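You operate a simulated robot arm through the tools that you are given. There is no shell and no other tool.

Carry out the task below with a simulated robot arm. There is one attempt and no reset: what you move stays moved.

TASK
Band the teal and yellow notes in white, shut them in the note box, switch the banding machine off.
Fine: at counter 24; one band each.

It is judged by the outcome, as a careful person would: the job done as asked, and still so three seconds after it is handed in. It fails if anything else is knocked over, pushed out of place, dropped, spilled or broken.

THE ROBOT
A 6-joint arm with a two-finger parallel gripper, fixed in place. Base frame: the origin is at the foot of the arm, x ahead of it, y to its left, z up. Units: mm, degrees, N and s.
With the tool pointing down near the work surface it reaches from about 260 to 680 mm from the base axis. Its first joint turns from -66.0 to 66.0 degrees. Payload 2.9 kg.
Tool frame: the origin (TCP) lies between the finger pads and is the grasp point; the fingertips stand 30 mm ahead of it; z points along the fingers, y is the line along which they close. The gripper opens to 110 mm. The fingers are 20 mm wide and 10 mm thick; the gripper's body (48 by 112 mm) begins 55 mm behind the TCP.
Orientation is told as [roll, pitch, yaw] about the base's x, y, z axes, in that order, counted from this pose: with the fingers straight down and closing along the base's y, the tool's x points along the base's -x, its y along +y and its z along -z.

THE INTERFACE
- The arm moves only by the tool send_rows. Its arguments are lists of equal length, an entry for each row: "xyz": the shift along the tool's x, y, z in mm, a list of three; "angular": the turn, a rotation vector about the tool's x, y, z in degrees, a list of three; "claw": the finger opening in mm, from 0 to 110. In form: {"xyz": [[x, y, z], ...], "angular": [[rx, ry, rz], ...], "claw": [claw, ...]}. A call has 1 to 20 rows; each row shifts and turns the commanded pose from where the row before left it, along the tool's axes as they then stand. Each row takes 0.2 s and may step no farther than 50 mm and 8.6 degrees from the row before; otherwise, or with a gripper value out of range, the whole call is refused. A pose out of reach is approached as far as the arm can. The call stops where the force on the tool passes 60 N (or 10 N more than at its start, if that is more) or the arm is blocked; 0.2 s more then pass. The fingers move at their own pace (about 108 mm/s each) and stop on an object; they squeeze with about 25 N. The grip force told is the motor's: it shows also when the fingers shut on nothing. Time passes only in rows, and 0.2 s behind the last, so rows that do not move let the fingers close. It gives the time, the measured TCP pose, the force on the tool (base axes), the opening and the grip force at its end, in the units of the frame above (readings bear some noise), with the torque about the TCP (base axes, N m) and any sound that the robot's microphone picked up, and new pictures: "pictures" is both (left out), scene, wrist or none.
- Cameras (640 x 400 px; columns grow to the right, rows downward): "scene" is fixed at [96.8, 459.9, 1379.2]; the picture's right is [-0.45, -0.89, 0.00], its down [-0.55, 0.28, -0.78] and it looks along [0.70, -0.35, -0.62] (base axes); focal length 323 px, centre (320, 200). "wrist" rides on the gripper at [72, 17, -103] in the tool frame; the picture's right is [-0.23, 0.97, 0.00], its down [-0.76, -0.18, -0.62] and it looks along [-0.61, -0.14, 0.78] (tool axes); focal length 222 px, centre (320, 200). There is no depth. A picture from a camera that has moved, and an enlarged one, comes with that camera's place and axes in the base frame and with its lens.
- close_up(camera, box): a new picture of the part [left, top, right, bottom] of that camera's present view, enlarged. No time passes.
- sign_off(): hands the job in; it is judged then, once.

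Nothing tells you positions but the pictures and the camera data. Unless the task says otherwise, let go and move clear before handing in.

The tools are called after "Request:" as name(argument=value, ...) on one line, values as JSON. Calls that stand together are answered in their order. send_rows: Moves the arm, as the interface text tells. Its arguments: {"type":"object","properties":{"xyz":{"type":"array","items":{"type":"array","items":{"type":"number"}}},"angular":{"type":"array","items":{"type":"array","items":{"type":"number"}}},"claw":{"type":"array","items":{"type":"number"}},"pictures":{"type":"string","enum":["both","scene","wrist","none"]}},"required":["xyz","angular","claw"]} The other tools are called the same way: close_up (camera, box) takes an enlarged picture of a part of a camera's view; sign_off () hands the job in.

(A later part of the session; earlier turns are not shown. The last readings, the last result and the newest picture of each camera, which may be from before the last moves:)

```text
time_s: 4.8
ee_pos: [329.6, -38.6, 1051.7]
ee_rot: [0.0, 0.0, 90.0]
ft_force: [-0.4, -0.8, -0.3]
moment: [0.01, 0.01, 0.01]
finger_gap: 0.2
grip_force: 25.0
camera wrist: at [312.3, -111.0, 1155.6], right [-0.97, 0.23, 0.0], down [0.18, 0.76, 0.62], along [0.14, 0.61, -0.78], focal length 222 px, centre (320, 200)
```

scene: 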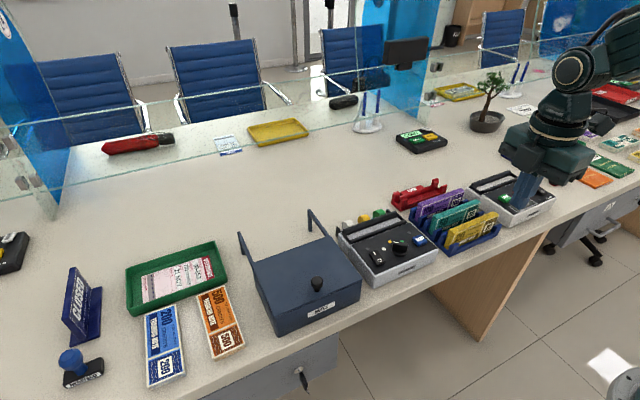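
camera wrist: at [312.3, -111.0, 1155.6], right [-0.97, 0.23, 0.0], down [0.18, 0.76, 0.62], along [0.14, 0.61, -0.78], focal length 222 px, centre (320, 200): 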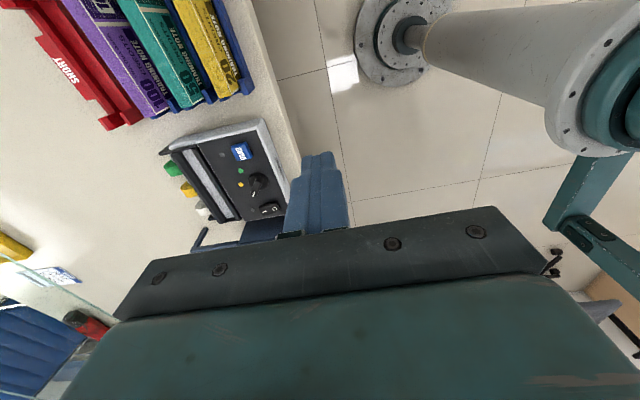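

Tool is now at yaw 90° with fingers closing along x. Next I move above the rocker's I end at about (482, 135), staying well above everything.

Request:
send_rows(xyz=[[-29, -25.4, 18], [-29, -25.4, 18], [-29, -25.4, 18], [-29, -25.4, 18], [-29, -25.4, 18], [-29, -25.4, 18], [0, 0, 0]], angular=[[0, 0, 0], [0, 0, 0], [0, 0, 0], [0, 0, 0], [0, 0, 0], [0, 0, 0], [0, 0, 0]], claw=[0, 0, 0, 0, 0, 0, 0])

Request:
close_up(camera="wrist", box=[200, 100, 400, 250])

Request:
close_up(camera="scene", box=[330, 190, 430, 280])

```text
time_s: 6.4
ee_pos: [481.2, 135.6, 942.8]
ee_rot: [0.0, 0.0, 89.9]
ft_force: [-0.5, 1.0, -0.3]
moment: [0.04, 0.02, 0.02]
finger_gap: 0.0
grip_force: 25.2
camera wrist: at [464.0, 62.7, 1047.0], right [-0.97, 0.23, 0.0], down [0.18, 0.76, 0.62], along [0.14, 0.61, -0.78], focal length 222 px, centre (320, 200)
```

scene: 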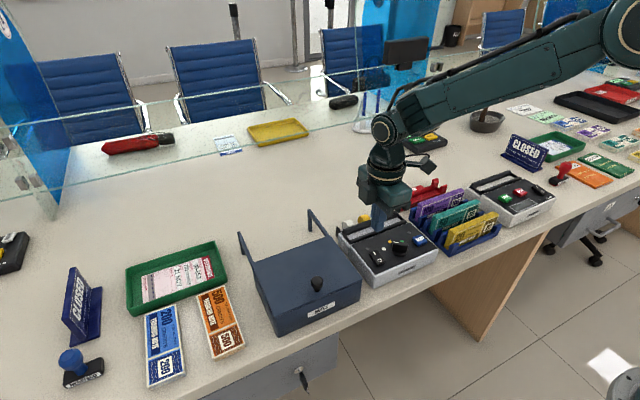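
wrist: 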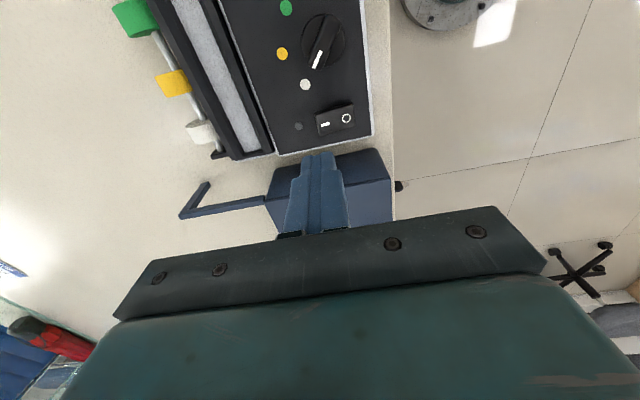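

```text
2.67 times, centred on (300, 175) of wrist
camera zoom: at [464.0, 62.7, 1047.0], right [-0.97, 0.23, 0.0], down [0.18, 0.76, 0.62], along [0.14, 0.61, -0.78], focal length 592 px, centre (373, 267)
```

zoom: 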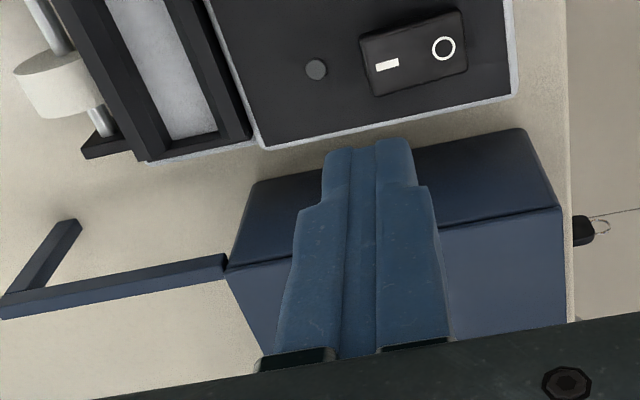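

```text
4.44 times, centred on (380, 235) of scene
camera zoom: at [96.8, 459.9, 1379.2], right [-0.45, -0.89, 0.0], down [-0.55, 0.28, -0.78], along [0.7, -0.35, -0.62], focal length 1435 px, centre (53, 44)
```

zoom: 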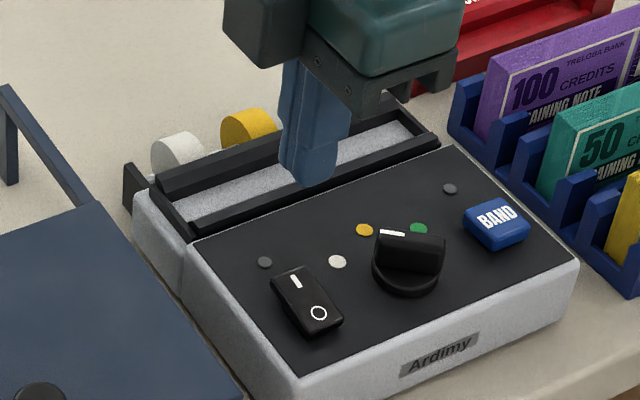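

I'm right above the rocker's I end. I'll lower the closed fingertips to just above it and then press down in small steps while watching the force.

Request:
send_rows(xyz=[[0, 0, 30], [0, 0, 30], [0, 0, 4], [0, 0, 0]], angular=[[0, 0, 0], [0, 0, 0], [0, 0, 0], [0, 0, 0]], claw=[0, 0, 0, 0])

Request:
close_up(camera="scene", box=[355, 220, 415, 270])

Request:
close_up(camera="wrist", box=[270, 0, 390, 180])

```text
time_s: 7.4
ee_pos: [482.5, 134.8, 878.0]
ee_rot: [0.0, 0.0, 90.0]
ft_force: [0.7, 0.8, -0.3]
moment: [-0.02, -0.01, 0.02]
finger_gap: 0.1
grip_force: 24.4
camera wrist: at [464.9, 63.2, 982.5], right [-0.97, 0.23, 0.0], down [0.18, 0.76, 0.62], along [0.14, 0.61, -0.78], focal length 222 px, centre (320, 200)
```

scene: 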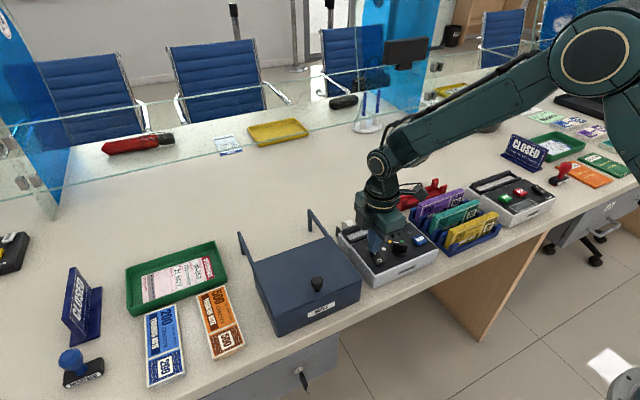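
wrist: 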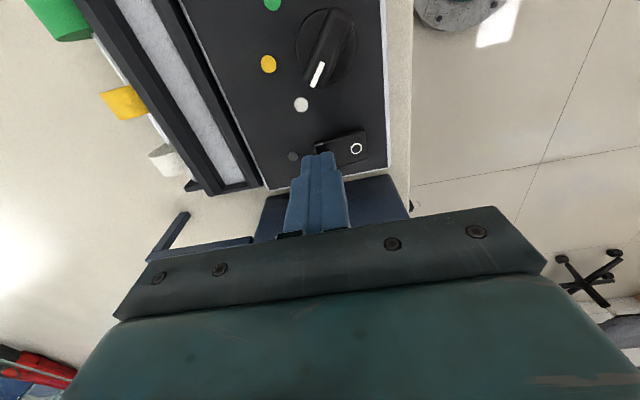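

```text
8.00 times, centred on (385, 245) of scene
camera zoom: at [96.8, 459.9, 1379.2], right [-0.45, -0.89, 0.0], down [-0.55, 0.28, -0.78], along [0.7, -0.35, -0.62], focal length 2583 px, centre (-200, -160)
```

zoom: 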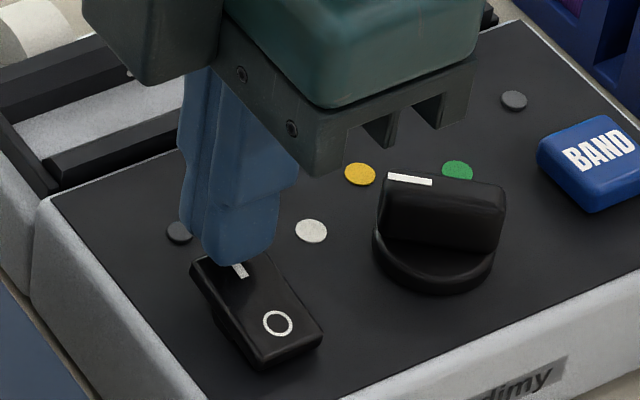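

```text
2.22 times, centred on (330, 90) of wrist
camera zoom: at [464.9, 63.2, 982.5], right [-0.97, 0.23, 0.0], down [0.18, 0.76, 0.62], along [0.14, 0.61, -0.78], focal length 494 px, centre (298, 444)
```

zoom: 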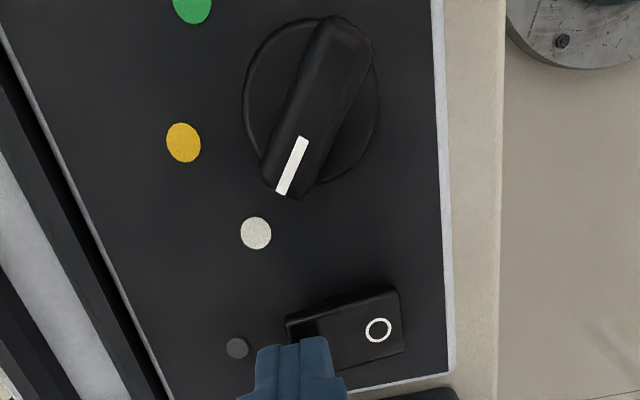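

The near-vertical view confirms the selector points at white, and the fingertip sits just above the I mark. Pressing down in small steps.

Request:
send_rows(xyz=[[0, 0, 1.5], [0, 0, 1.5], [0, 0, 1.5], [0, 0, 1.5]], angular=[[0, 0, 0], [0, 0, 0], [0, 0, 0], [0, 0, 0]], claw=[0, 0, 0, 0], pictures="wrist")

Request:
close_up(camera="scene", box=[355, 220, 415, 270])

```text
time_s: 8.4
ee_pos: [482.7, 136.7, 874.8]
ee_rot: [0.0, 0.1, 90.0]
ft_force: [0.0, 0.3, 0.8]
moment: [0.02, -0.03, 0.02]
finger_gap: 0.0
grip_force: 24.7
camera wrist: at [464.9, 63.2, 977.6], right [-0.97, 0.23, 0.0], down [0.18, 0.76, 0.62], along [0.14, 0.61, -0.78], focal length 222 px, centre (320, 200)
```

wrist: 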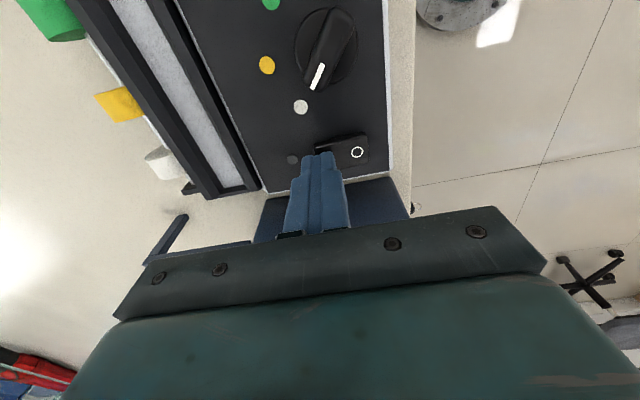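

```text
8.00 times, centred on (385, 245) of scene
camera zoom: at [96.8, 459.9, 1379.2], right [-0.45, -0.89, 0.0], down [-0.55, 0.28, -0.78], along [0.7, -0.35, -0.62], focal length 2583 px, centre (-200, -160)
```

zoom: 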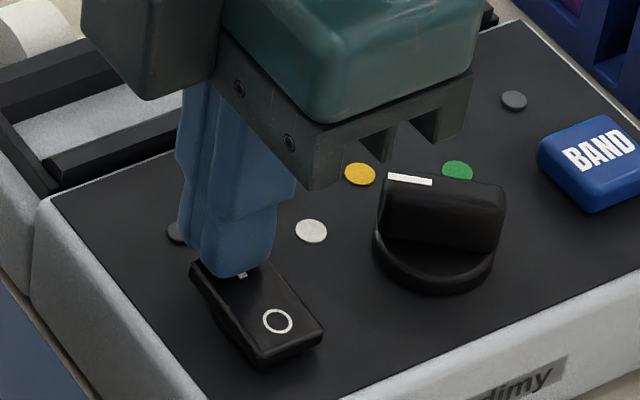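

The tip is now about at the rocker's surface with no real force yet. Continuing down in 1 mm steps.

Request:
send_rows(xyz=[[0, 0, 1], [0, 0, 1], [0, 0, 1], [0, 0, 1]], angular=[[0, 0, 0], [0, 0, 0], [0, 0, 0], [0, 0, 0]], claw=[0, 0, 0, 0], pictures="none")

Request:
close_up(camera="scene", box=[355, 220, 415, 270])

```text
time_s: 9.4
ee_pos: [482.9, 137.2, 870.6]
ee_rot: [-0.1, 0.0, 90.1]
ft_force: [-0.8, -0.5, 11.4]
moment: [-0.04, 0.13, 0.01]
finger_gap: 0.2
grip_force: 24.5
```

```text
8.00 times, centred on (385, 245) of scene
camera zoom: at [96.6, 459.9, 1379.2], right [-0.45, -0.89, 0.0], down [-0.55, 0.28, -0.78], along [0.7, -0.35, -0.62], focal length 2583 px, centre (-200, -160)
```

zoom: 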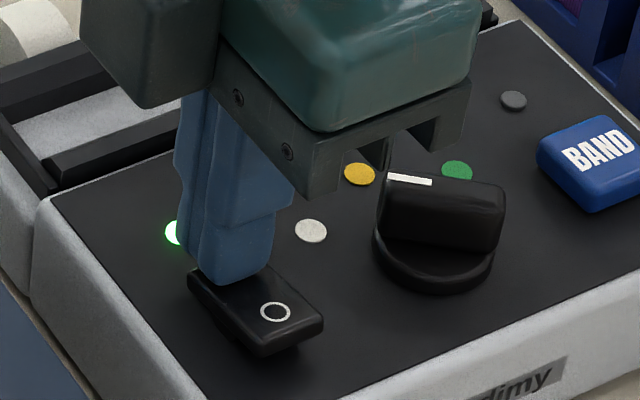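

The power lamp is lit green, so the machine is on. I'll back off straight up and confirm that it stays on.

Request:
send_rows(xyz=[[0, 0, -20], [0, 0, -40], [0, 0, -45]], angular=[[0, 0, 0], [0, 0, 0], [0, 0, 0]], claw=[0, 0, 0], pictures="none")

Request:
close_up(camera="scene", box=[345, 210, 435, 280])

Request:
close_up(camera="scene", box=[280, 260, 360, 320])

```text
time_s: 10.2
ee_pos: [482.7, 135.2, 974.0]
ee_rot: [0.0, 0.0, 90.1]
ft_force: [0.8, -0.3, -0.6]
moment: [0.0, -0.05, -0.01]
finger_gap: 0.0
grip_force: 25.2
```

```text
5.71 times, centred on (390, 245) of scene
camera zoom: at [96.8, 459.9, 1379.2], right [-0.45, -0.89, 0.0], down [-0.55, 0.28, -0.78], along [0.7, -0.35, -0.62], focal length 1845 px, centre (-80, -57)
```

zoom: 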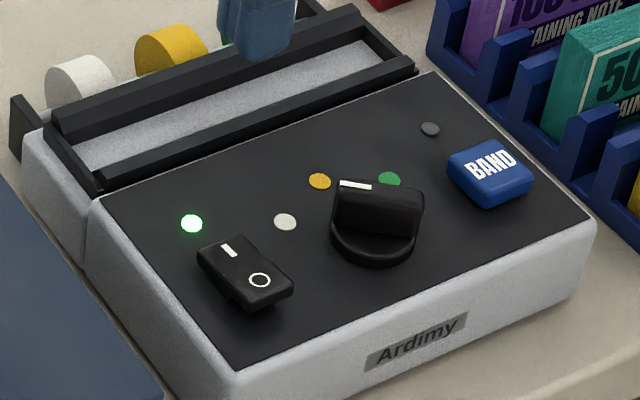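

```text
6.67 times, centred on (320, 290) of scene
camera zoom: at [96.8, 459.9, 1379.2], right [-0.45, -0.89, 0.0], down [-0.55, 0.28, -0.78], along [0.7, -0.35, -0.62], focal length 2152 px, centre (320, -400)
```

zoom: 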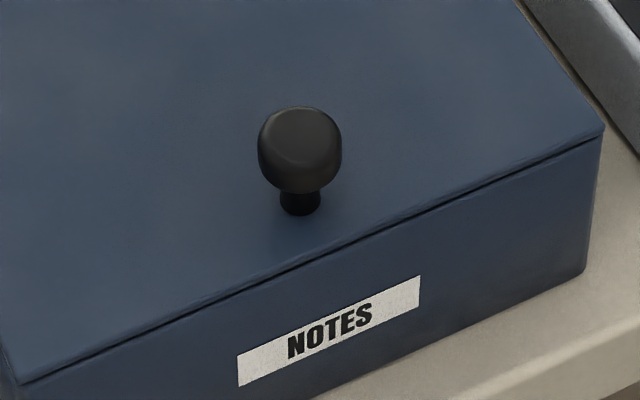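

The machine stays on (green lamp) with white selected. Next I go to the box lid's knob at about (441, 295) with open fingers.

Request:
send_rows(xyz=[[-40.1, 10.4, 0], [-40.1, 10.4, 0], [-40.1, 10.4, 0], [-40.1, 10.4, 0], [0, 0, 40], [0, 0, 25], [0, 0, 0]], angular=[[0, 0, 0], [0, 0, 0], [0, 0, 0], [0, 0, 0], [0, 0, 0], [0, 0, 0], [0, 0, 0]], claw=[60, 60, 60, 60, 60, 60, 60])

Request:
close_up(camera="scene", box=[260, 230, 370, 320])

Request:
close_up(camera="wrist", box=[200, 50, 440, 250])

```text
time_s: 11.8
ee_pos: [442.1, 296.2, 908.0]
ee_rot: [0.0, 0.0, 89.9]
ft_force: [1.2, 1.0, -0.4]
moment: [0.01, 0.0, 0.0]
finger_gap: 59.7
grip_force: 0.1
camera wrist: at [424.0, 224.0, 1012.5], right [-0.97, 0.23, 0.0], down [0.18, 0.76, 0.62], along [0.14, 0.61, -0.78], focal length 222 px, centre (320, 200)
```

scene: 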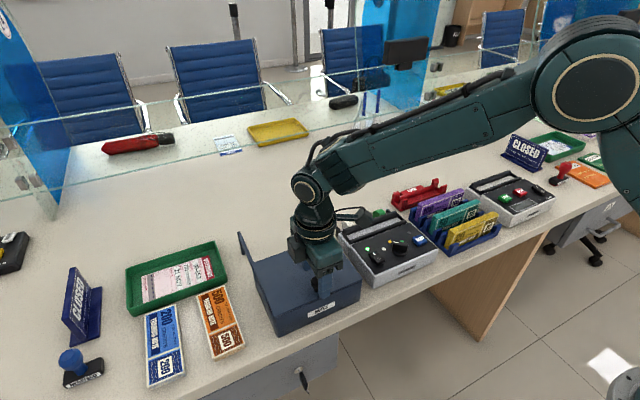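
wrist: 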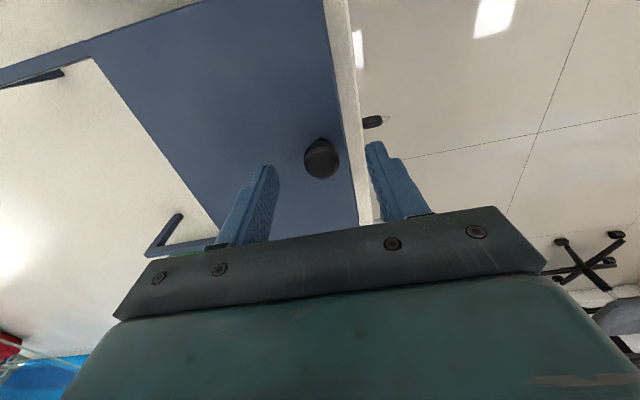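

```text
4.44 times, centred on (315, 275) of scene
camera zoom: at [96.8, 459.9, 1379.2], right [-0.45, -0.89, 0.0], down [-0.55, 0.28, -0.78], along [0.7, -0.35, -0.62], focal length 1435 px, centre (342, -133)
```

zoom: 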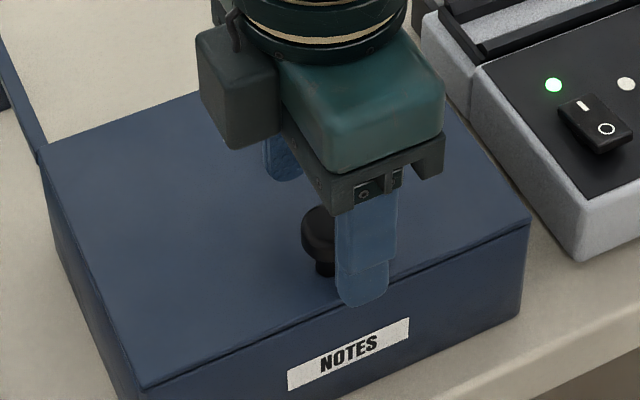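

```text
2.00 times, centred on (320, 150) of wrist
camera zoom: at [424.0, 224.0, 1012.5], right [-0.97, 0.23, 0.0], down [0.18, 0.76, 0.62], along [0.14, 0.61, -0.78], focal length 444 px, centre (320, 300)
```

zoom: 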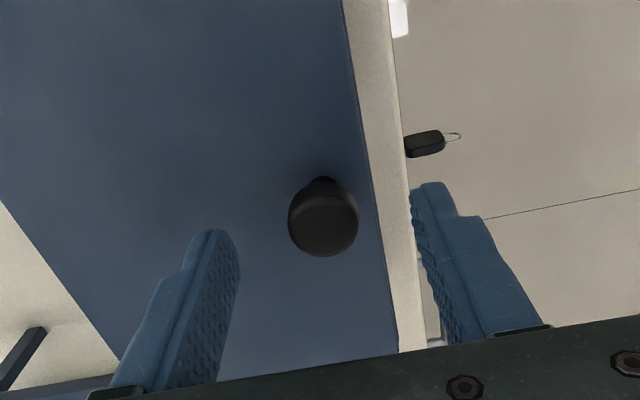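

The knob lies between the fingers at about (439, 295). I'll descend 15 mm and close on it.

Request:
send_rows(xyz=[[1, 2.2, 8], [0, 0, 7], [0, 0, 0], [0, 0, 0], [0, 0, 0], [0, 0, 0]], angular=[[0, 0, 0], [0, 0, 0], [0, 0, 0], [0, 0, 0], [0, 0, 0], [0, 0, 0]], claw=[60, 60, 60, 40, 15, 15], pictures="wrist")

Request:
close_up(camera="scene", box=[260, 230, 370, 320])

```text
time_s: 13.2
ee_pos: [440.2, 296.4, 892.6]
ee_rot: [0.1, 0.0, 89.9]
ft_force: [4.2, 0.1, -2.7]
moment: [0.04, -0.1, -0.02]
finger_gap: 23.0
grip_force: 44.9
camera wrist: at [422.2, 223.2, 997.5], right [-0.97, 0.23, 0.0], down [0.18, 0.76, 0.62], along [0.14, 0.61, -0.78], focal length 222 px, centre (320, 200)
```

wrist: 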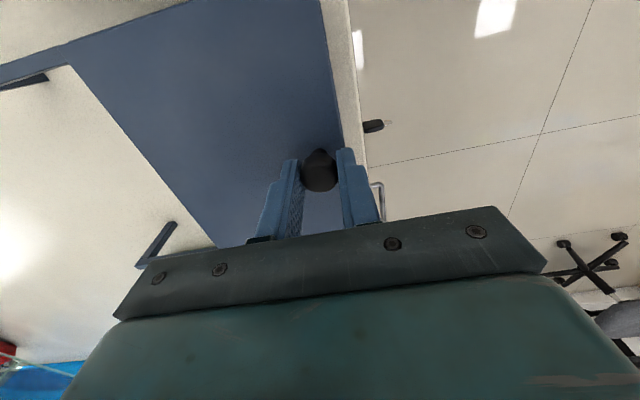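

```text
4.44 times, centred on (315, 275) of scene
camera zoom: at [96.9, 459.9, 1379.2], right [-0.45, -0.89, 0.0], down [-0.55, 0.28, -0.78], along [0.7, -0.35, -0.62], focal length 1435 px, centre (342, -133)
```

zoom: 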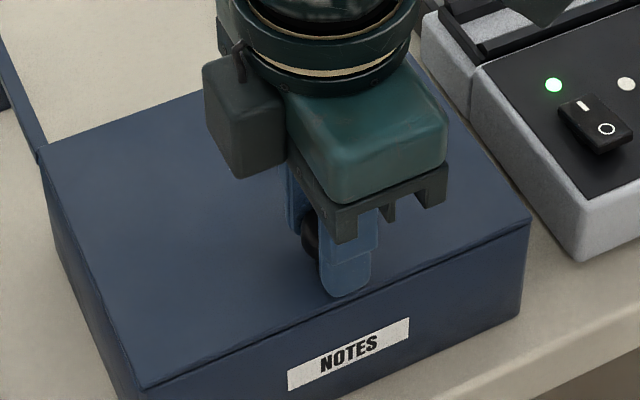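

The knob is gripped (gap 23 mm). I'll test sliding the lid backwards (+x) by a few mm and read the force.

Request:
send_rows(xyz=[[0, -2, 0], [0, -3, 0], [0, -3, 0]], angular=[[0, 0, 0], [0, 0, 0], [0, 0, 0]], claw=[15, 15, 15], pictures="none")

Request:
close_up(camera="scene", box=[230, 210, 370, 340])

```text
time_s: 14.0
ee_pos: [447.2, 296.2, 893.8]
ee_rot: [0.3, 0.0, 90.1]
ft_force: [-0.2, 2.9, -8.7]
moment: [-0.21, 0.06, 0.03]
finger_gap: 22.9
grip_force: 45.0
```

```text
3.08 times, centred on (300, 275) of scene
camera zoom: at [96.9, 460.1, 1379.1], right [-0.45, -0.89, 0.0], down [-0.55, 0.28, -0.78], along [0.7, -0.35, -0.62], focal length 993 px, centre (382, -31)
```

zoom: 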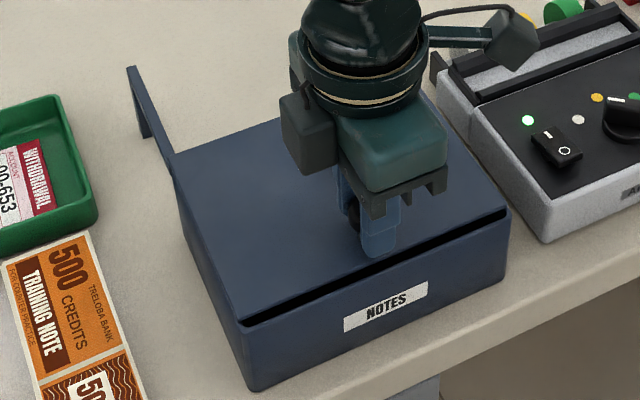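

The lid slides back smoothly as expected (front gap opening). Continuing to slide it open in moderate steps.

Request:
send_rows(xyz=[[0, -12, 0], [0, -12, 0], [0, -12, 0], [0, -12, 0], [0, -12, 0]], angular=[[0, 0, 0], [0, 0, 0], [0, 0, 0], [0, 0, 0], [0, 0, 0]], claw=[15, 15, 15, 15, 15], pictures="scene")

Request:
close_up(camera="scene", box=[220, 200, 370, 340])

```text
time_s: 15.2
ee_pos: [507.6, 296.4, 893.9]
ee_rot: [-0.1, 0.0, 90.1]
ft_force: [-0.2, 11.6, -10.4]
moment: [0.64, -0.06, -0.06]
finger_gap: 23.2
grip_force: 44.5
```

scene: 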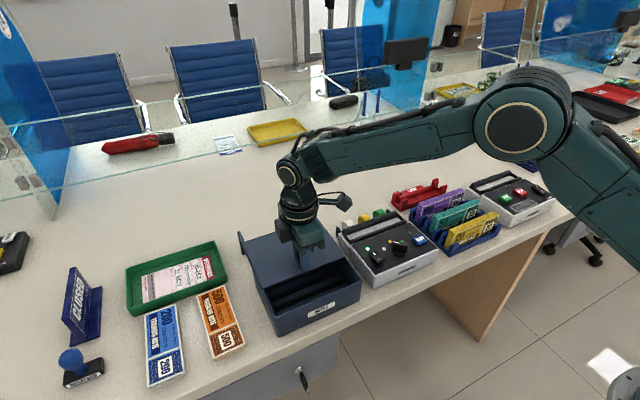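

```text
2.86 times, centred on (295, 270) of scene
camera zoom: at [96.9, 460.3, 1379.0], right [-0.45, -0.89, 0.0], down [-0.56, 0.28, -0.78], along [0.7, -0.35, -0.62], focal length 922 px, centre (391, 0)
```

zoom: 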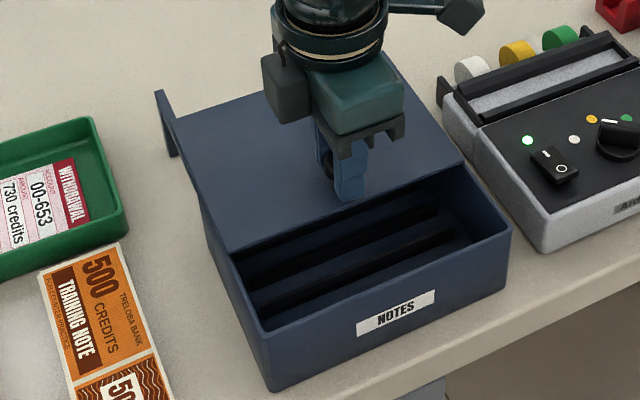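

The lid is about 66 mm open and the box interior shows slotted ribs. I'll relieve the slight side load and continue to slide to the end of the rails.

Request:
send_rows(xyz=[[-0.8, -3, 0.8], [0, -8, 0], [0, -8, 0], [0, -6, 0]], angular=[[0, 0, 0], [0, 0, 0], [0, 0, 0], [0, 0, 0]], claw=[15, 15, 15, 15], pictures="none")

Request:
close_up(camera="scene", box=[220, 200, 370, 340])

```text
time_s: 16.2
ee_pos: [531.7, 296.6, 893.3]
ee_rot: [0.2, 0.2, 89.9]
ft_force: [-0.4, 2.8, -15.7]
moment: [-0.28, 0.05, -0.07]
finger_gap: 22.7
grip_force: 44.7
```

```text
2.86 times, centred on (295, 270) of scene
camera zoom: at [97.0, 460.1, 1379.1], right [-0.45, -0.89, 0.0], down [-0.56, 0.28, -0.78], along [0.7, -0.35, -0.62], focal length 922 px, centre (391, 0)
```

zoom: 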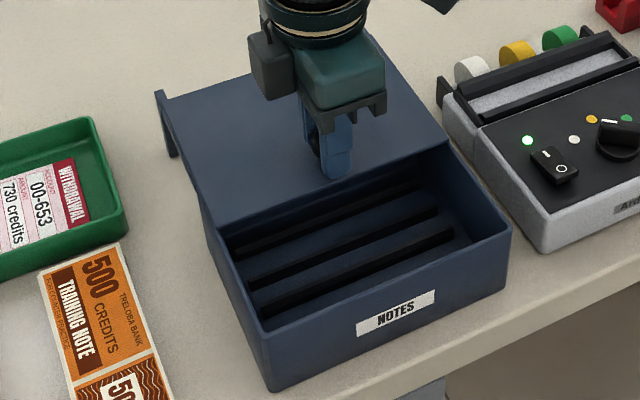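

The lid is about 91 mm open. A little further, relieving the vertical load.

Request:
send_rows(xyz=[[0, 0, 1.2], [0, -4, 0], [0, -4, 0]], angular=[[0, 0, 0], [0, 0, 0], [0, 0, 0]], claw=[15, 15, 15], pictures="none")

Request:
close_up(camera="scene", box=[220, 200, 370, 340])

```text
time_s: 17.0
ee_pos: [541.2, 295.0, 892.9]
ee_rot: [0.0, 0.0, 89.9]
ft_force: [-1.0, -3.2, -2.3]
moment: [-0.62, 0.02, -0.15]
finger_gap: 23.0
grip_force: 45.0
```

```text
2.86 times, centred on (295, 270) of scene
camera zoom: at [96.8, 459.9, 1379.2], right [-0.45, -0.89, 0.0], down [-0.55, 0.28, -0.78], along [0.7, -0.35, -0.62], focal length 922 px, centre (391, 0)
```

zoom: 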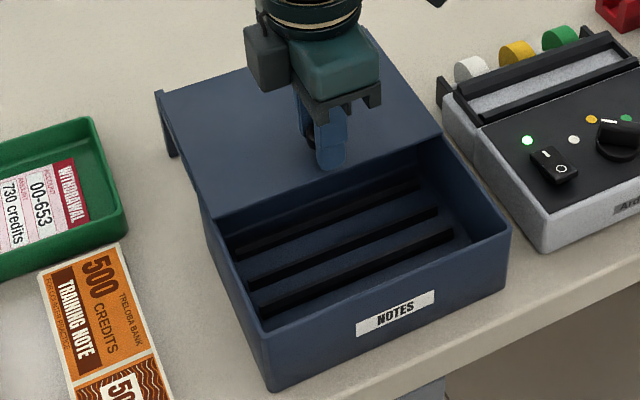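

The lid is now about 100 mm open and the force is low. I'll release the knob, rise and look into the box.

Request:
send_rows(xyz=[[0, 0, 0], [0, 0, 0], [0, 0, -30], [0, 0, -45], [0, 0, -30], [0, 0, 0]], angular=[[0, 0, 0], [0, 0, 0], [0, 0, 0], [0, 0, 0], [0, 0, 0], [0, 0, 0]], claw=[60, 60, 60, 60, 60, 60])

Request:
close_up(camera="scene", box=[230, 230, 370, 340])

Request:
close_up(camera="scene", box=[255, 260, 345, 325])

```text
time_s: 18.4
ee_pos: [539.6, 296.2, 997.7]
ee_rot: [-0.1, 0.0, 90.1]
ft_force: [0.2, -0.3, -0.1]
moment: [0.02, 0.04, -0.03]
finger_gap: 60.2
grip_force: 0.0
camera wrist: at [521.2, 223.4, 1102.3], right [-0.97, 0.23, 0.0], down [0.18, 0.76, 0.62], along [0.14, 0.61, -0.78], focal length 222 px, centre (320, 200)
```

scene: 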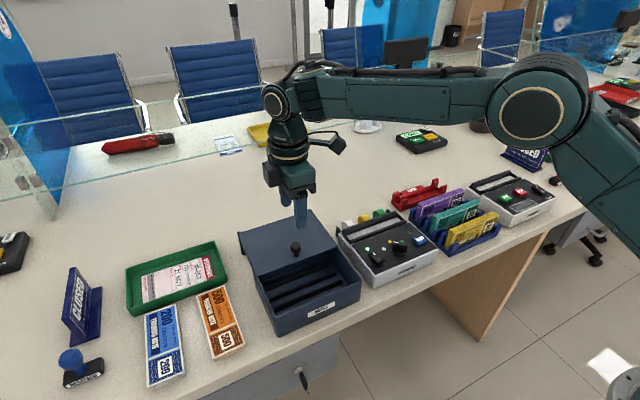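
wrist: 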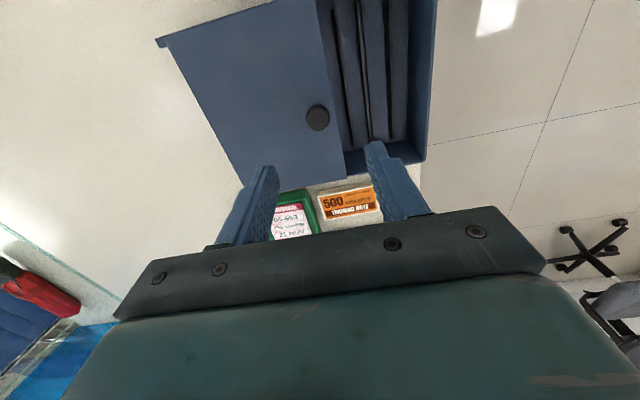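

```text
3.64 times, centred on (300, 285) of scene
camera zoom: at [96.8, 459.9, 1379.2], right [-0.45, -0.89, 0.0], down [-0.55, 0.28, -0.78], along [0.7, -0.35, -0.62], focal length 1174 px, centre (393, -109)
```

zoom: 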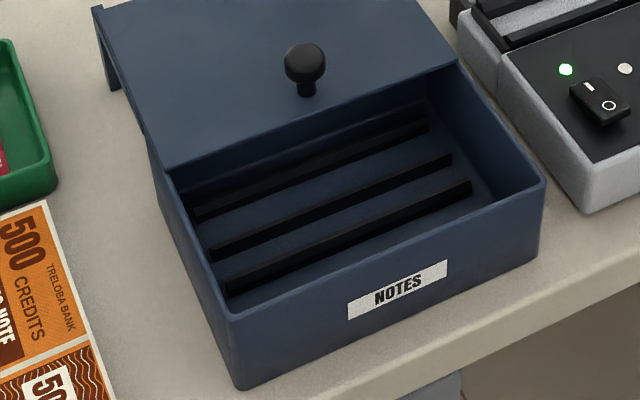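

```text
6.15 times, centred on (300, 292) of scene
camera zoom: at [96.8, 459.9, 1379.2], right [-0.45, -0.89, 0.0], down [-0.55, 0.28, -0.78], along [0.7, -0.35, -0.62], focal length 1987 px, centre (443, -369)
```

zoom: 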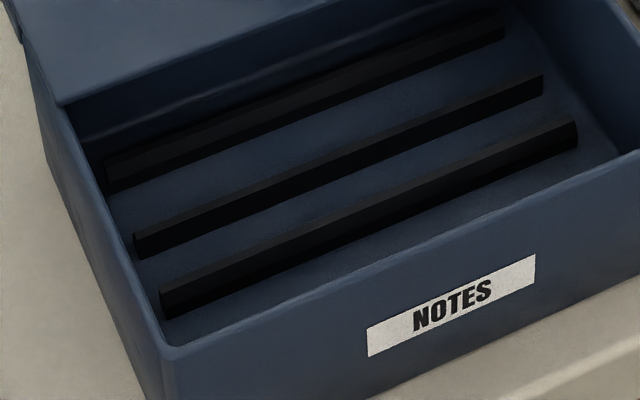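

The lid stays open; the box floor has three ribs forming two slots that suit the two bundles. I'll measure those slots from the wrist camera.

Request:
close_up(camera="wrist", box=[310, 0, 450, 180])

Request:
send_rows(xyz=[[40, 20, 0], [40, 20, 0], [30, 20, 0], [0, 0, 0]], angular=[[0, 0, 0], [0, 0, 0], [0, 0, 0], [0, 0, 0]], claw=[60, 60, 60, 60], pictures="wrist")

```text
2.22 times, centred on (380, 90) of wrist
camera zoom: at [521.2, 223.4, 1102.3], right [-0.97, 0.23, 0.0], down [0.18, 0.76, 0.62], along [0.14, 0.61, -0.78], focal length 494 px, centre (187, 444)
```

zoom: 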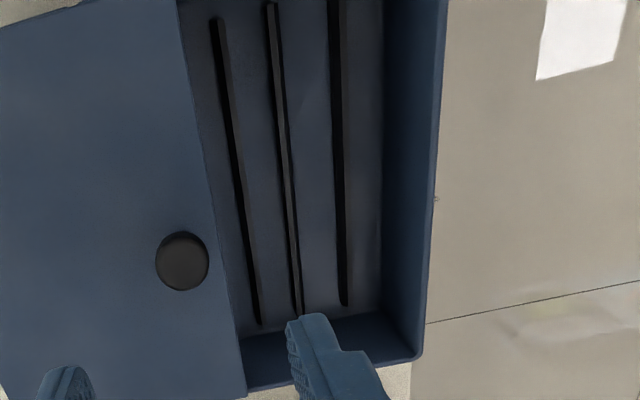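

```text
time_s: 19.4
ee_pos: [480.9, 185.8, 996.7]
ee_rot: [0.0, 0.0, 90.1]
ft_force: [-0.7, 0.7, -0.3]
moment: [0.03, 0.01, -0.01]
finger_gap: 60.1
grip_force: 0.2
camera wrist: at [462.4, 113.1, 1102.1], right [-0.97, 0.23, 0.0], down [0.18, 0.76, 0.62], along [0.14, 0.61, -0.78], focal length 222 px, centre (320, 200)
```

wrist: 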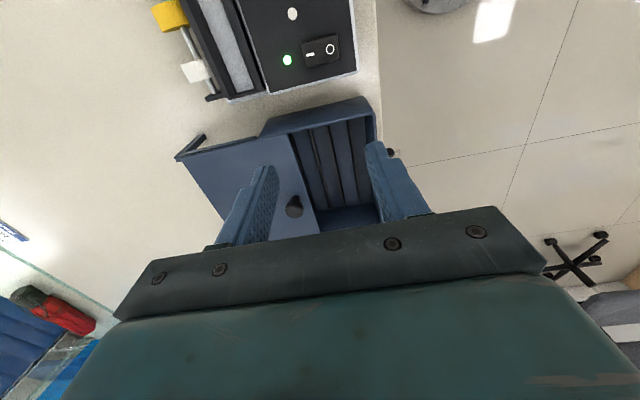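

Now from this closer-to-overhead position I'll zoom in on the box interior.

Request:
close_up(camera="wrist", box=[255, 90, 395, 240])

Request:
close_up(camera="scene", box=[255, 270, 305, 320])

Request:
close_up(camera="scene", box=[305, 245, 365, 305])

```text
2.67 times, centred on (325, 165) of wrist
camera zoom: at [462.4, 113.1, 1102.1], right [-0.97, 0.23, 0.0], down [0.18, 0.76, 0.62], along [0.14, 0.61, -0.78], focal length 592 px, centre (307, 293)
```

zoom: 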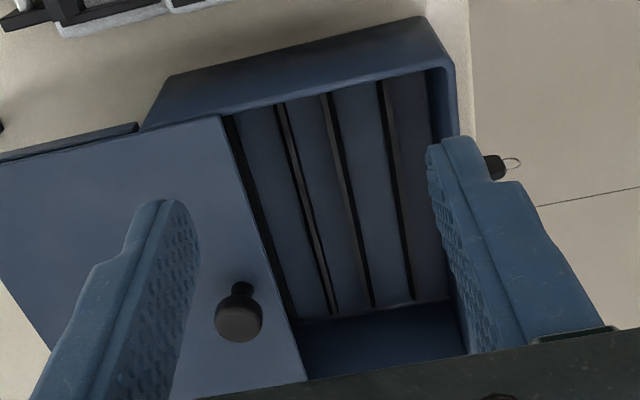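

```text
8.00 times, centred on (280, 295) of scene
camera zoom: at [96.8, 459.9, 1379.2], right [-0.45, -0.89, 0.0], down [-0.55, 0.28, -0.78], along [0.7, -0.35, -0.62], focal length 2583 px, centre (640, -560)
```

zoom: 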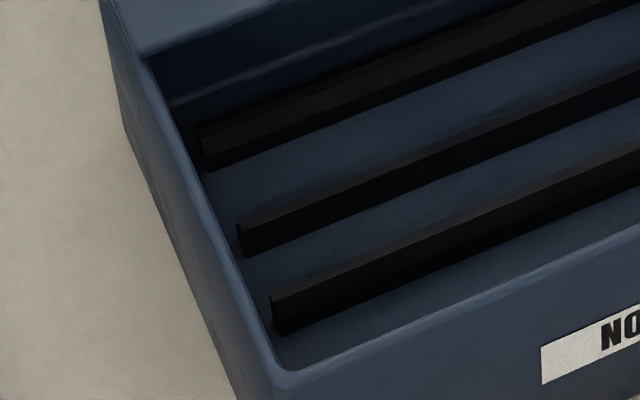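

```text
6.67 times, centred on (335, 275) of scene
camera zoom: at [96.8, 459.9, 1379.2], right [-0.45, -0.89, 0.0], down [-0.55, 0.28, -0.78], along [0.7, -0.35, -0.62], focal length 2152 px, centre (220, -300)
```

zoom: 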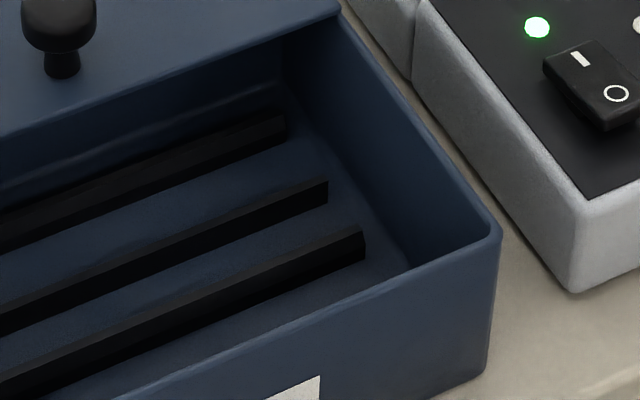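

The scene view seems to hide one rib behind the front wall, so there may be four ribs near x ≈ 451, 479, 504 and 532. I'll zoom tighter to measure them properly.

Request:
close_up(camera="wrist", box=[295, 115, 365, 165])

Request:
close_up(camera="wrist", box=[310, 180, 380, 230])

Request:
close_up(camera="wrist", box=[170, 90, 310, 230])

```text
8.00 times, centred on (330, 140) of wrist
camera zoom: at [462.4, 113.1, 1102.1], right [-0.97, 0.23, 0.0], down [0.18, 0.76, 0.62], along [0.14, 0.61, -0.78], focal length 1777 px, centre (240, 680)
```

zoom: 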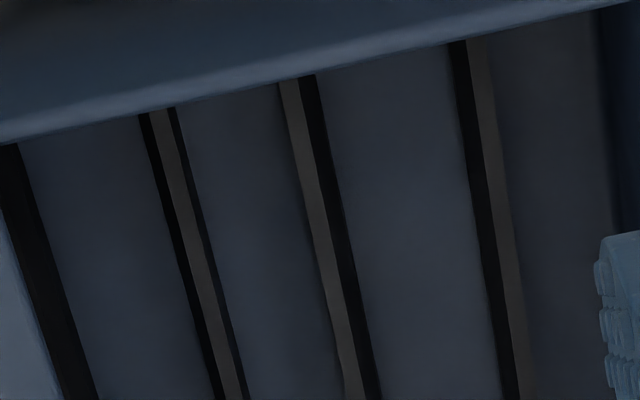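

```text
8.00 times, centred on (345, 205) of wrist
camera zoom: at [462.4, 113.1, 1102.1], right [-0.97, 0.23, 0.0], down [0.18, 0.76, 0.62], along [0.14, 0.61, -0.78], focal length 1777 px, centre (120, 160)
```

zoom: 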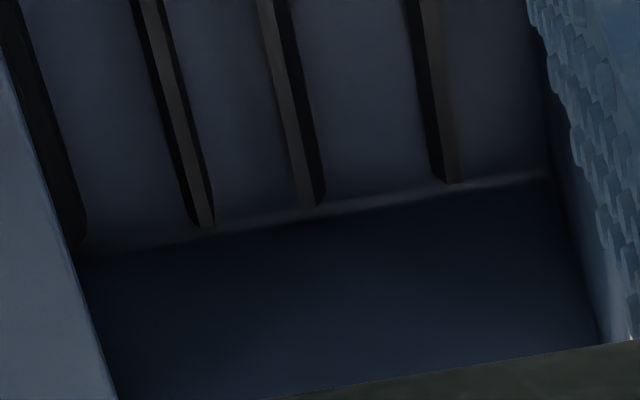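

```text
2.86 times, centred on (240, 160) of wrist
camera zoom: at [462.4, 113.1, 1102.1], right [-0.97, 0.23, 0.0], down [0.18, 0.76, 0.62], along [0.14, 0.61, -0.78], focal length 635 px, centre (549, 314)
```

zoom: 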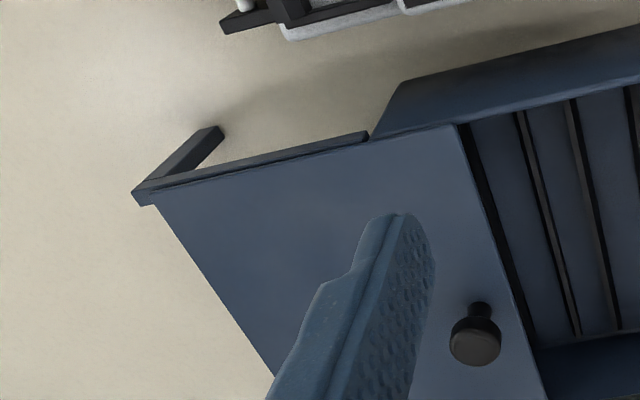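

There are four ribs making two chamfered slots: centres x ≈ 463 and ≈ 515. The lid's front edge (x ≈ 521) still overhangs the rear slot, so I'll regrip the knob and see if the lid slides further back.

Request:
send_rows(xyz=[[-36.6, -19.9, 0], [-36.6, -19.9, 0], [-36.6, -19.9, 0], [0, 0, 40], [0, 0, 40], [0, 0, 0]], angular=[[0, 0, 0], [0, 0, 0], [0, 0, 0], [0, 0, 0], [0, 0, 0], [0, 0, 0]], claw=[60, 60, 60, 60, 60, 60])

Request:
close_up(camera="wrist", box=[200, 50, 440, 250])

```text
time_s: 20.8
ee_pos: [536.9, 298.2, 918.4]
ee_rot: [0.1, 0.0, 90.0]
ft_force: [-0.8, -0.5, 0.3]
moment: [0.01, 0.02, 0.0]
finger_gap: 60.2
grip_force: 0.2
camera wrist: at [519.7, 225.4, 1021.6], right [-0.97, 0.23, 0.0], down [0.18, 0.76, 0.62], along [0.14, 0.61, -0.78], focal length 222 px, centre (320, 200)
```

scene: 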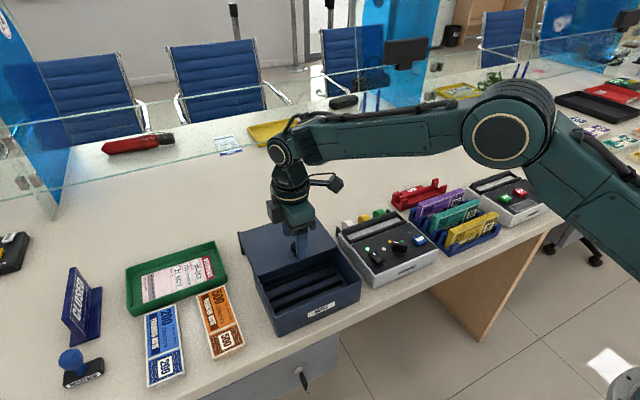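
wrist: 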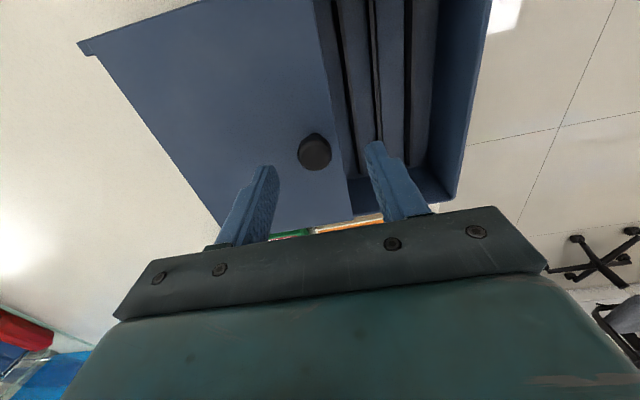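

```text
2.00 times, centred on (320, 150) of wrist
camera zoom: at [519.7, 225.4, 1021.6], right [-0.97, 0.23, 0.0], down [0.18, 0.76, 0.62], along [0.14, 0.61, -0.78], focal length 444 px, centre (320, 300)
```

zoom: 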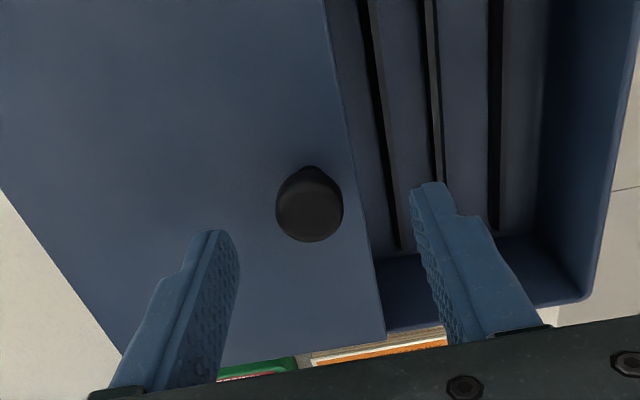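

The knob is at about (539, 295). A small correction, then descend and grip it again.

Request:
send_rows(xyz=[[2.5, -2, 13], [0, 0, 13], [0, 0, 0], [0, 0, 0], [0, 0, 0], [0, 0, 0]], angular=[[0, 0, 0], [0, 0, 0], [0, 0, 0], [0, 0, 0], [0, 0, 0], [0, 0, 0]], claw=[60, 60, 60, 40, 15, 15], pictures="none")

Request:
send_rows(xyz=[[0, -3, 0], [0, -4, 0], [0, -4, 0]], angular=[[0, 0, 0], [0, 0, 0], [0, 0, 0]], claw=[15, 15, 15], pictures="scene")

```text
time_s: 22.2
ee_pos: [540.8, 293.6, 889.6]
ee_rot: [0.1, 0.0, 90.0]
ft_force: [0.1, -0.4, -2.1]
moment: [0.07, -0.02, 0.0]
finger_gap: 23.0
grip_force: 45.8
```

```text
time_s: 23.0
ee_pos: [552.1, 293.9, 891.1]
ee_rot: [0.2, 0.0, 90.1]
ft_force: [-0.5, 0.3, -5.8]
moment: [-0.24, 0.1, -0.06]
finger_gap: 23.1
grip_force: 44.9
```

scene: 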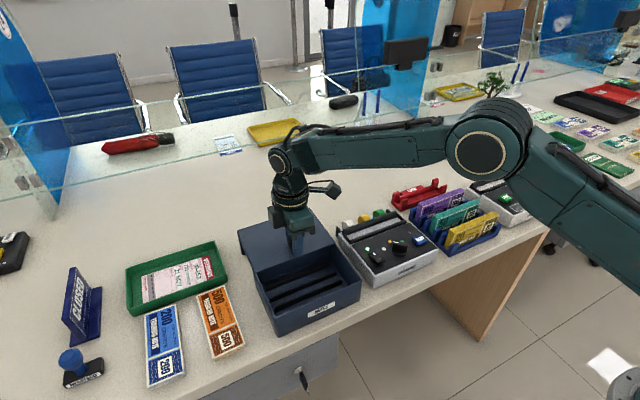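

It keeps sliding without resistance. Continuing gently, watching for an end stop.

Request:
send_rows(xyz=[[0, -4, 0], [0, -4, 0], [0, -3, 0]], angular=[[0, 0, 0], [0, 0, 0], [0, 0, 0]], claw=[15, 15, 15], pictures="none")

Request:
close_up(camera="scene", box=[220, 200, 370, 340])

```text
time_s: 23.8
ee_pos: [561.8, 293.6, 890.6]
ee_rot: [0.2, 0.2, 89.9]
ft_force: [-8.4, -2.5, -9.0]
moment: [0.25, 0.1, -0.08]
finger_gap: 22.9
grip_force: 44.5
```

```text
2.86 times, centred on (295, 270) of scene
camera zoom: at [96.7, 459.9, 1379.2], right [-0.45, -0.89, 0.0], down [-0.55, 0.28, -0.78], along [0.7, -0.35, -0.62], focal length 922 px, centre (391, 0)
```

zoom: 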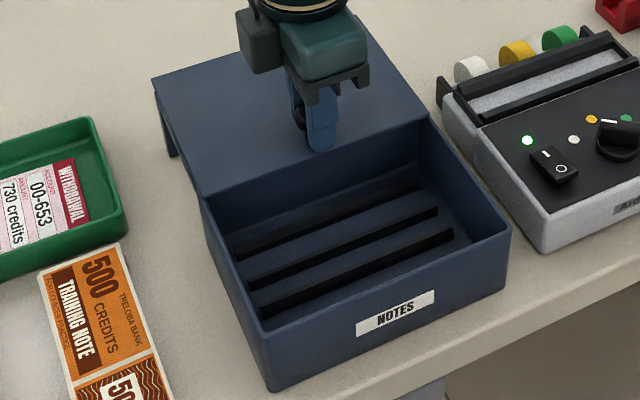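

The end stop is felt at x ≈ 562 (≈ 121 mm of travel). I'll release the knob and rise, then check the open box.

Request:
send_rows(xyz=[[0, 1, 0], [0, 0, 0], [0, 0, -30], [0, 0, -45], [0, 0, -30], [45, 15, 0], [45, 15, 0], [0, 0, 0]], angular=[[0, 0, 0], [0, 0, 0], [0, 0, 0], [0, 0, 0], [0, 0, 0], [0, 0, 0], [0, 0, 0], [0, 0, 0]], claw=[60, 60, 60, 60, 60, 60, 60, 60])

Request:
close_up(camera="wrist", box=[230, 70, 410, 230])

Request:
close_up(camera="scene", box=[240, 220, 370, 340])

```text
time_s: 25.6
ee_pos: [533.5, 202.0, 997.0]
ee_rot: [0.0, 0.0, 90.0]
ft_force: [-0.1, -0.4, 0.0]
moment: [-0.03, 0.02, -0.02]
finger_gap: 60.3
grip_force: 0.1
camera wrist: at [515.9, 129.4, 1101.1], right [-0.97, 0.23, 0.0], down [0.18, 0.76, 0.62], along [0.14, 0.61, -0.78], focal length 222 px, centre (320, 200)
```

scene: 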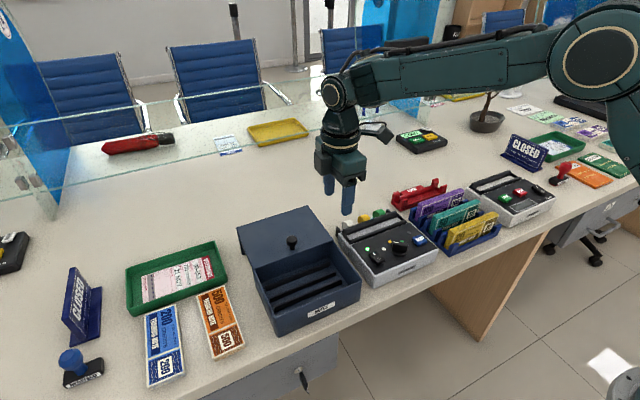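
wrist: 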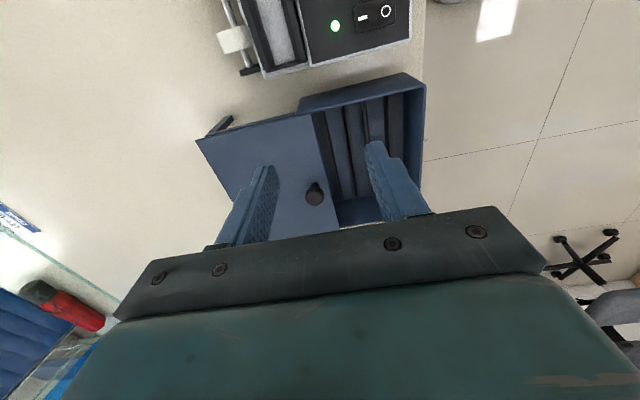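

```text
2.50 times, centred on (320, 150) of wrist
camera zoom: at [515.9, 129.4, 1101.1], right [-0.97, 0.23, 0.0], down [0.18, 0.76, 0.62], along [0.14, 0.61, -0.78], focal length 555 px, centre (320, 325)
```

zoom: 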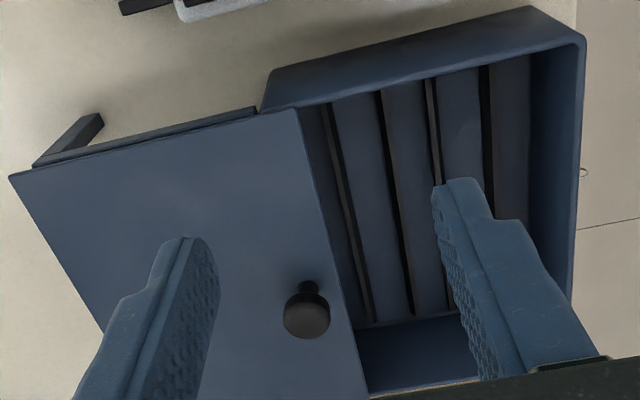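

```text
3.33 times, centred on (305, 280) of scene
camera zoom: at [96.8, 459.9, 1379.2], right [-0.45, -0.89, 0.0], down [-0.55, 0.28, -0.78], along [0.7, -0.35, -0.62], focal length 1076 px, centre (370, -67)
```

zoom: 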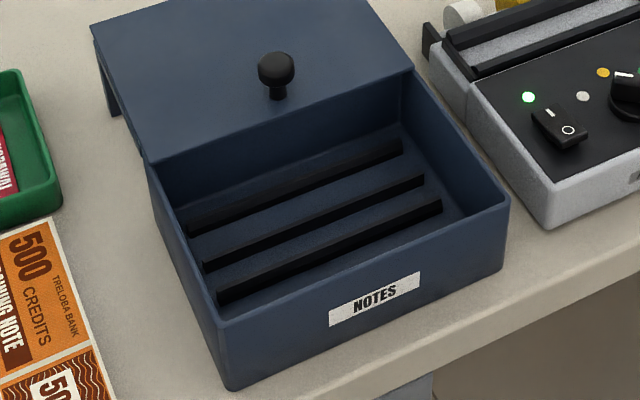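

The box is now fully open with all four ribs in view. One tight zoom to pin down the slot centres.

Request:
close_up(camera="wrist", box=[305, 90, 405, 150])

Request:
close_up(camera="wrist", box=[305, 160, 385, 220])

```text
6.40 times, centred on (355, 120) of wrist
camera zoom: at [515.9, 129.4, 1101.1], right [-0.97, 0.23, 0.0], down [0.18, 0.76, 0.62], along [0.14, 0.61, -0.78], focal length 1422 px, centre (96, 712)
```

zoom: 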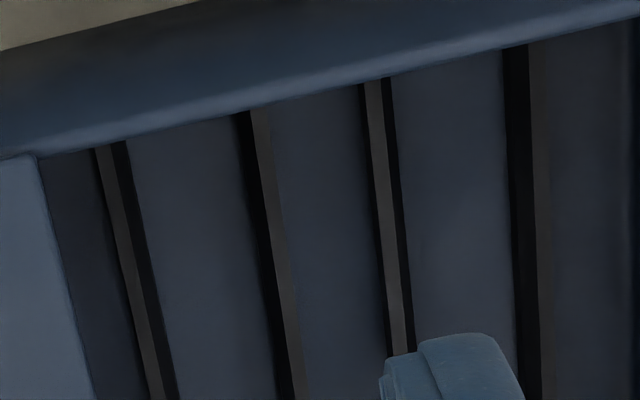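

```text
6.67 times, centred on (345, 190) of wrist
camera zoom: at [515.9, 129.4, 1101.1], right [-0.97, 0.23, 0.0], down [0.18, 0.76, 0.62], along [0.14, 0.61, -0.78], focal length 1481 px, centre (153, 267)
```

zoom: 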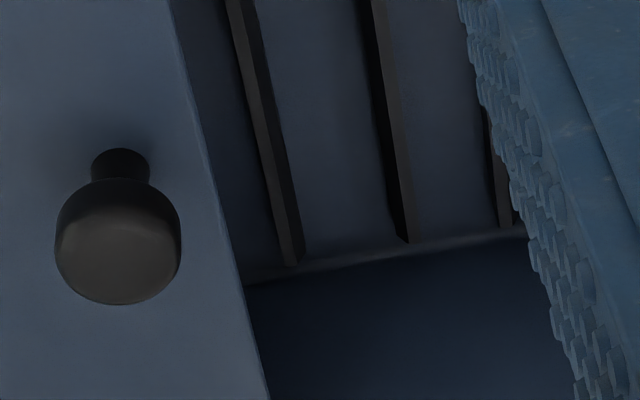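

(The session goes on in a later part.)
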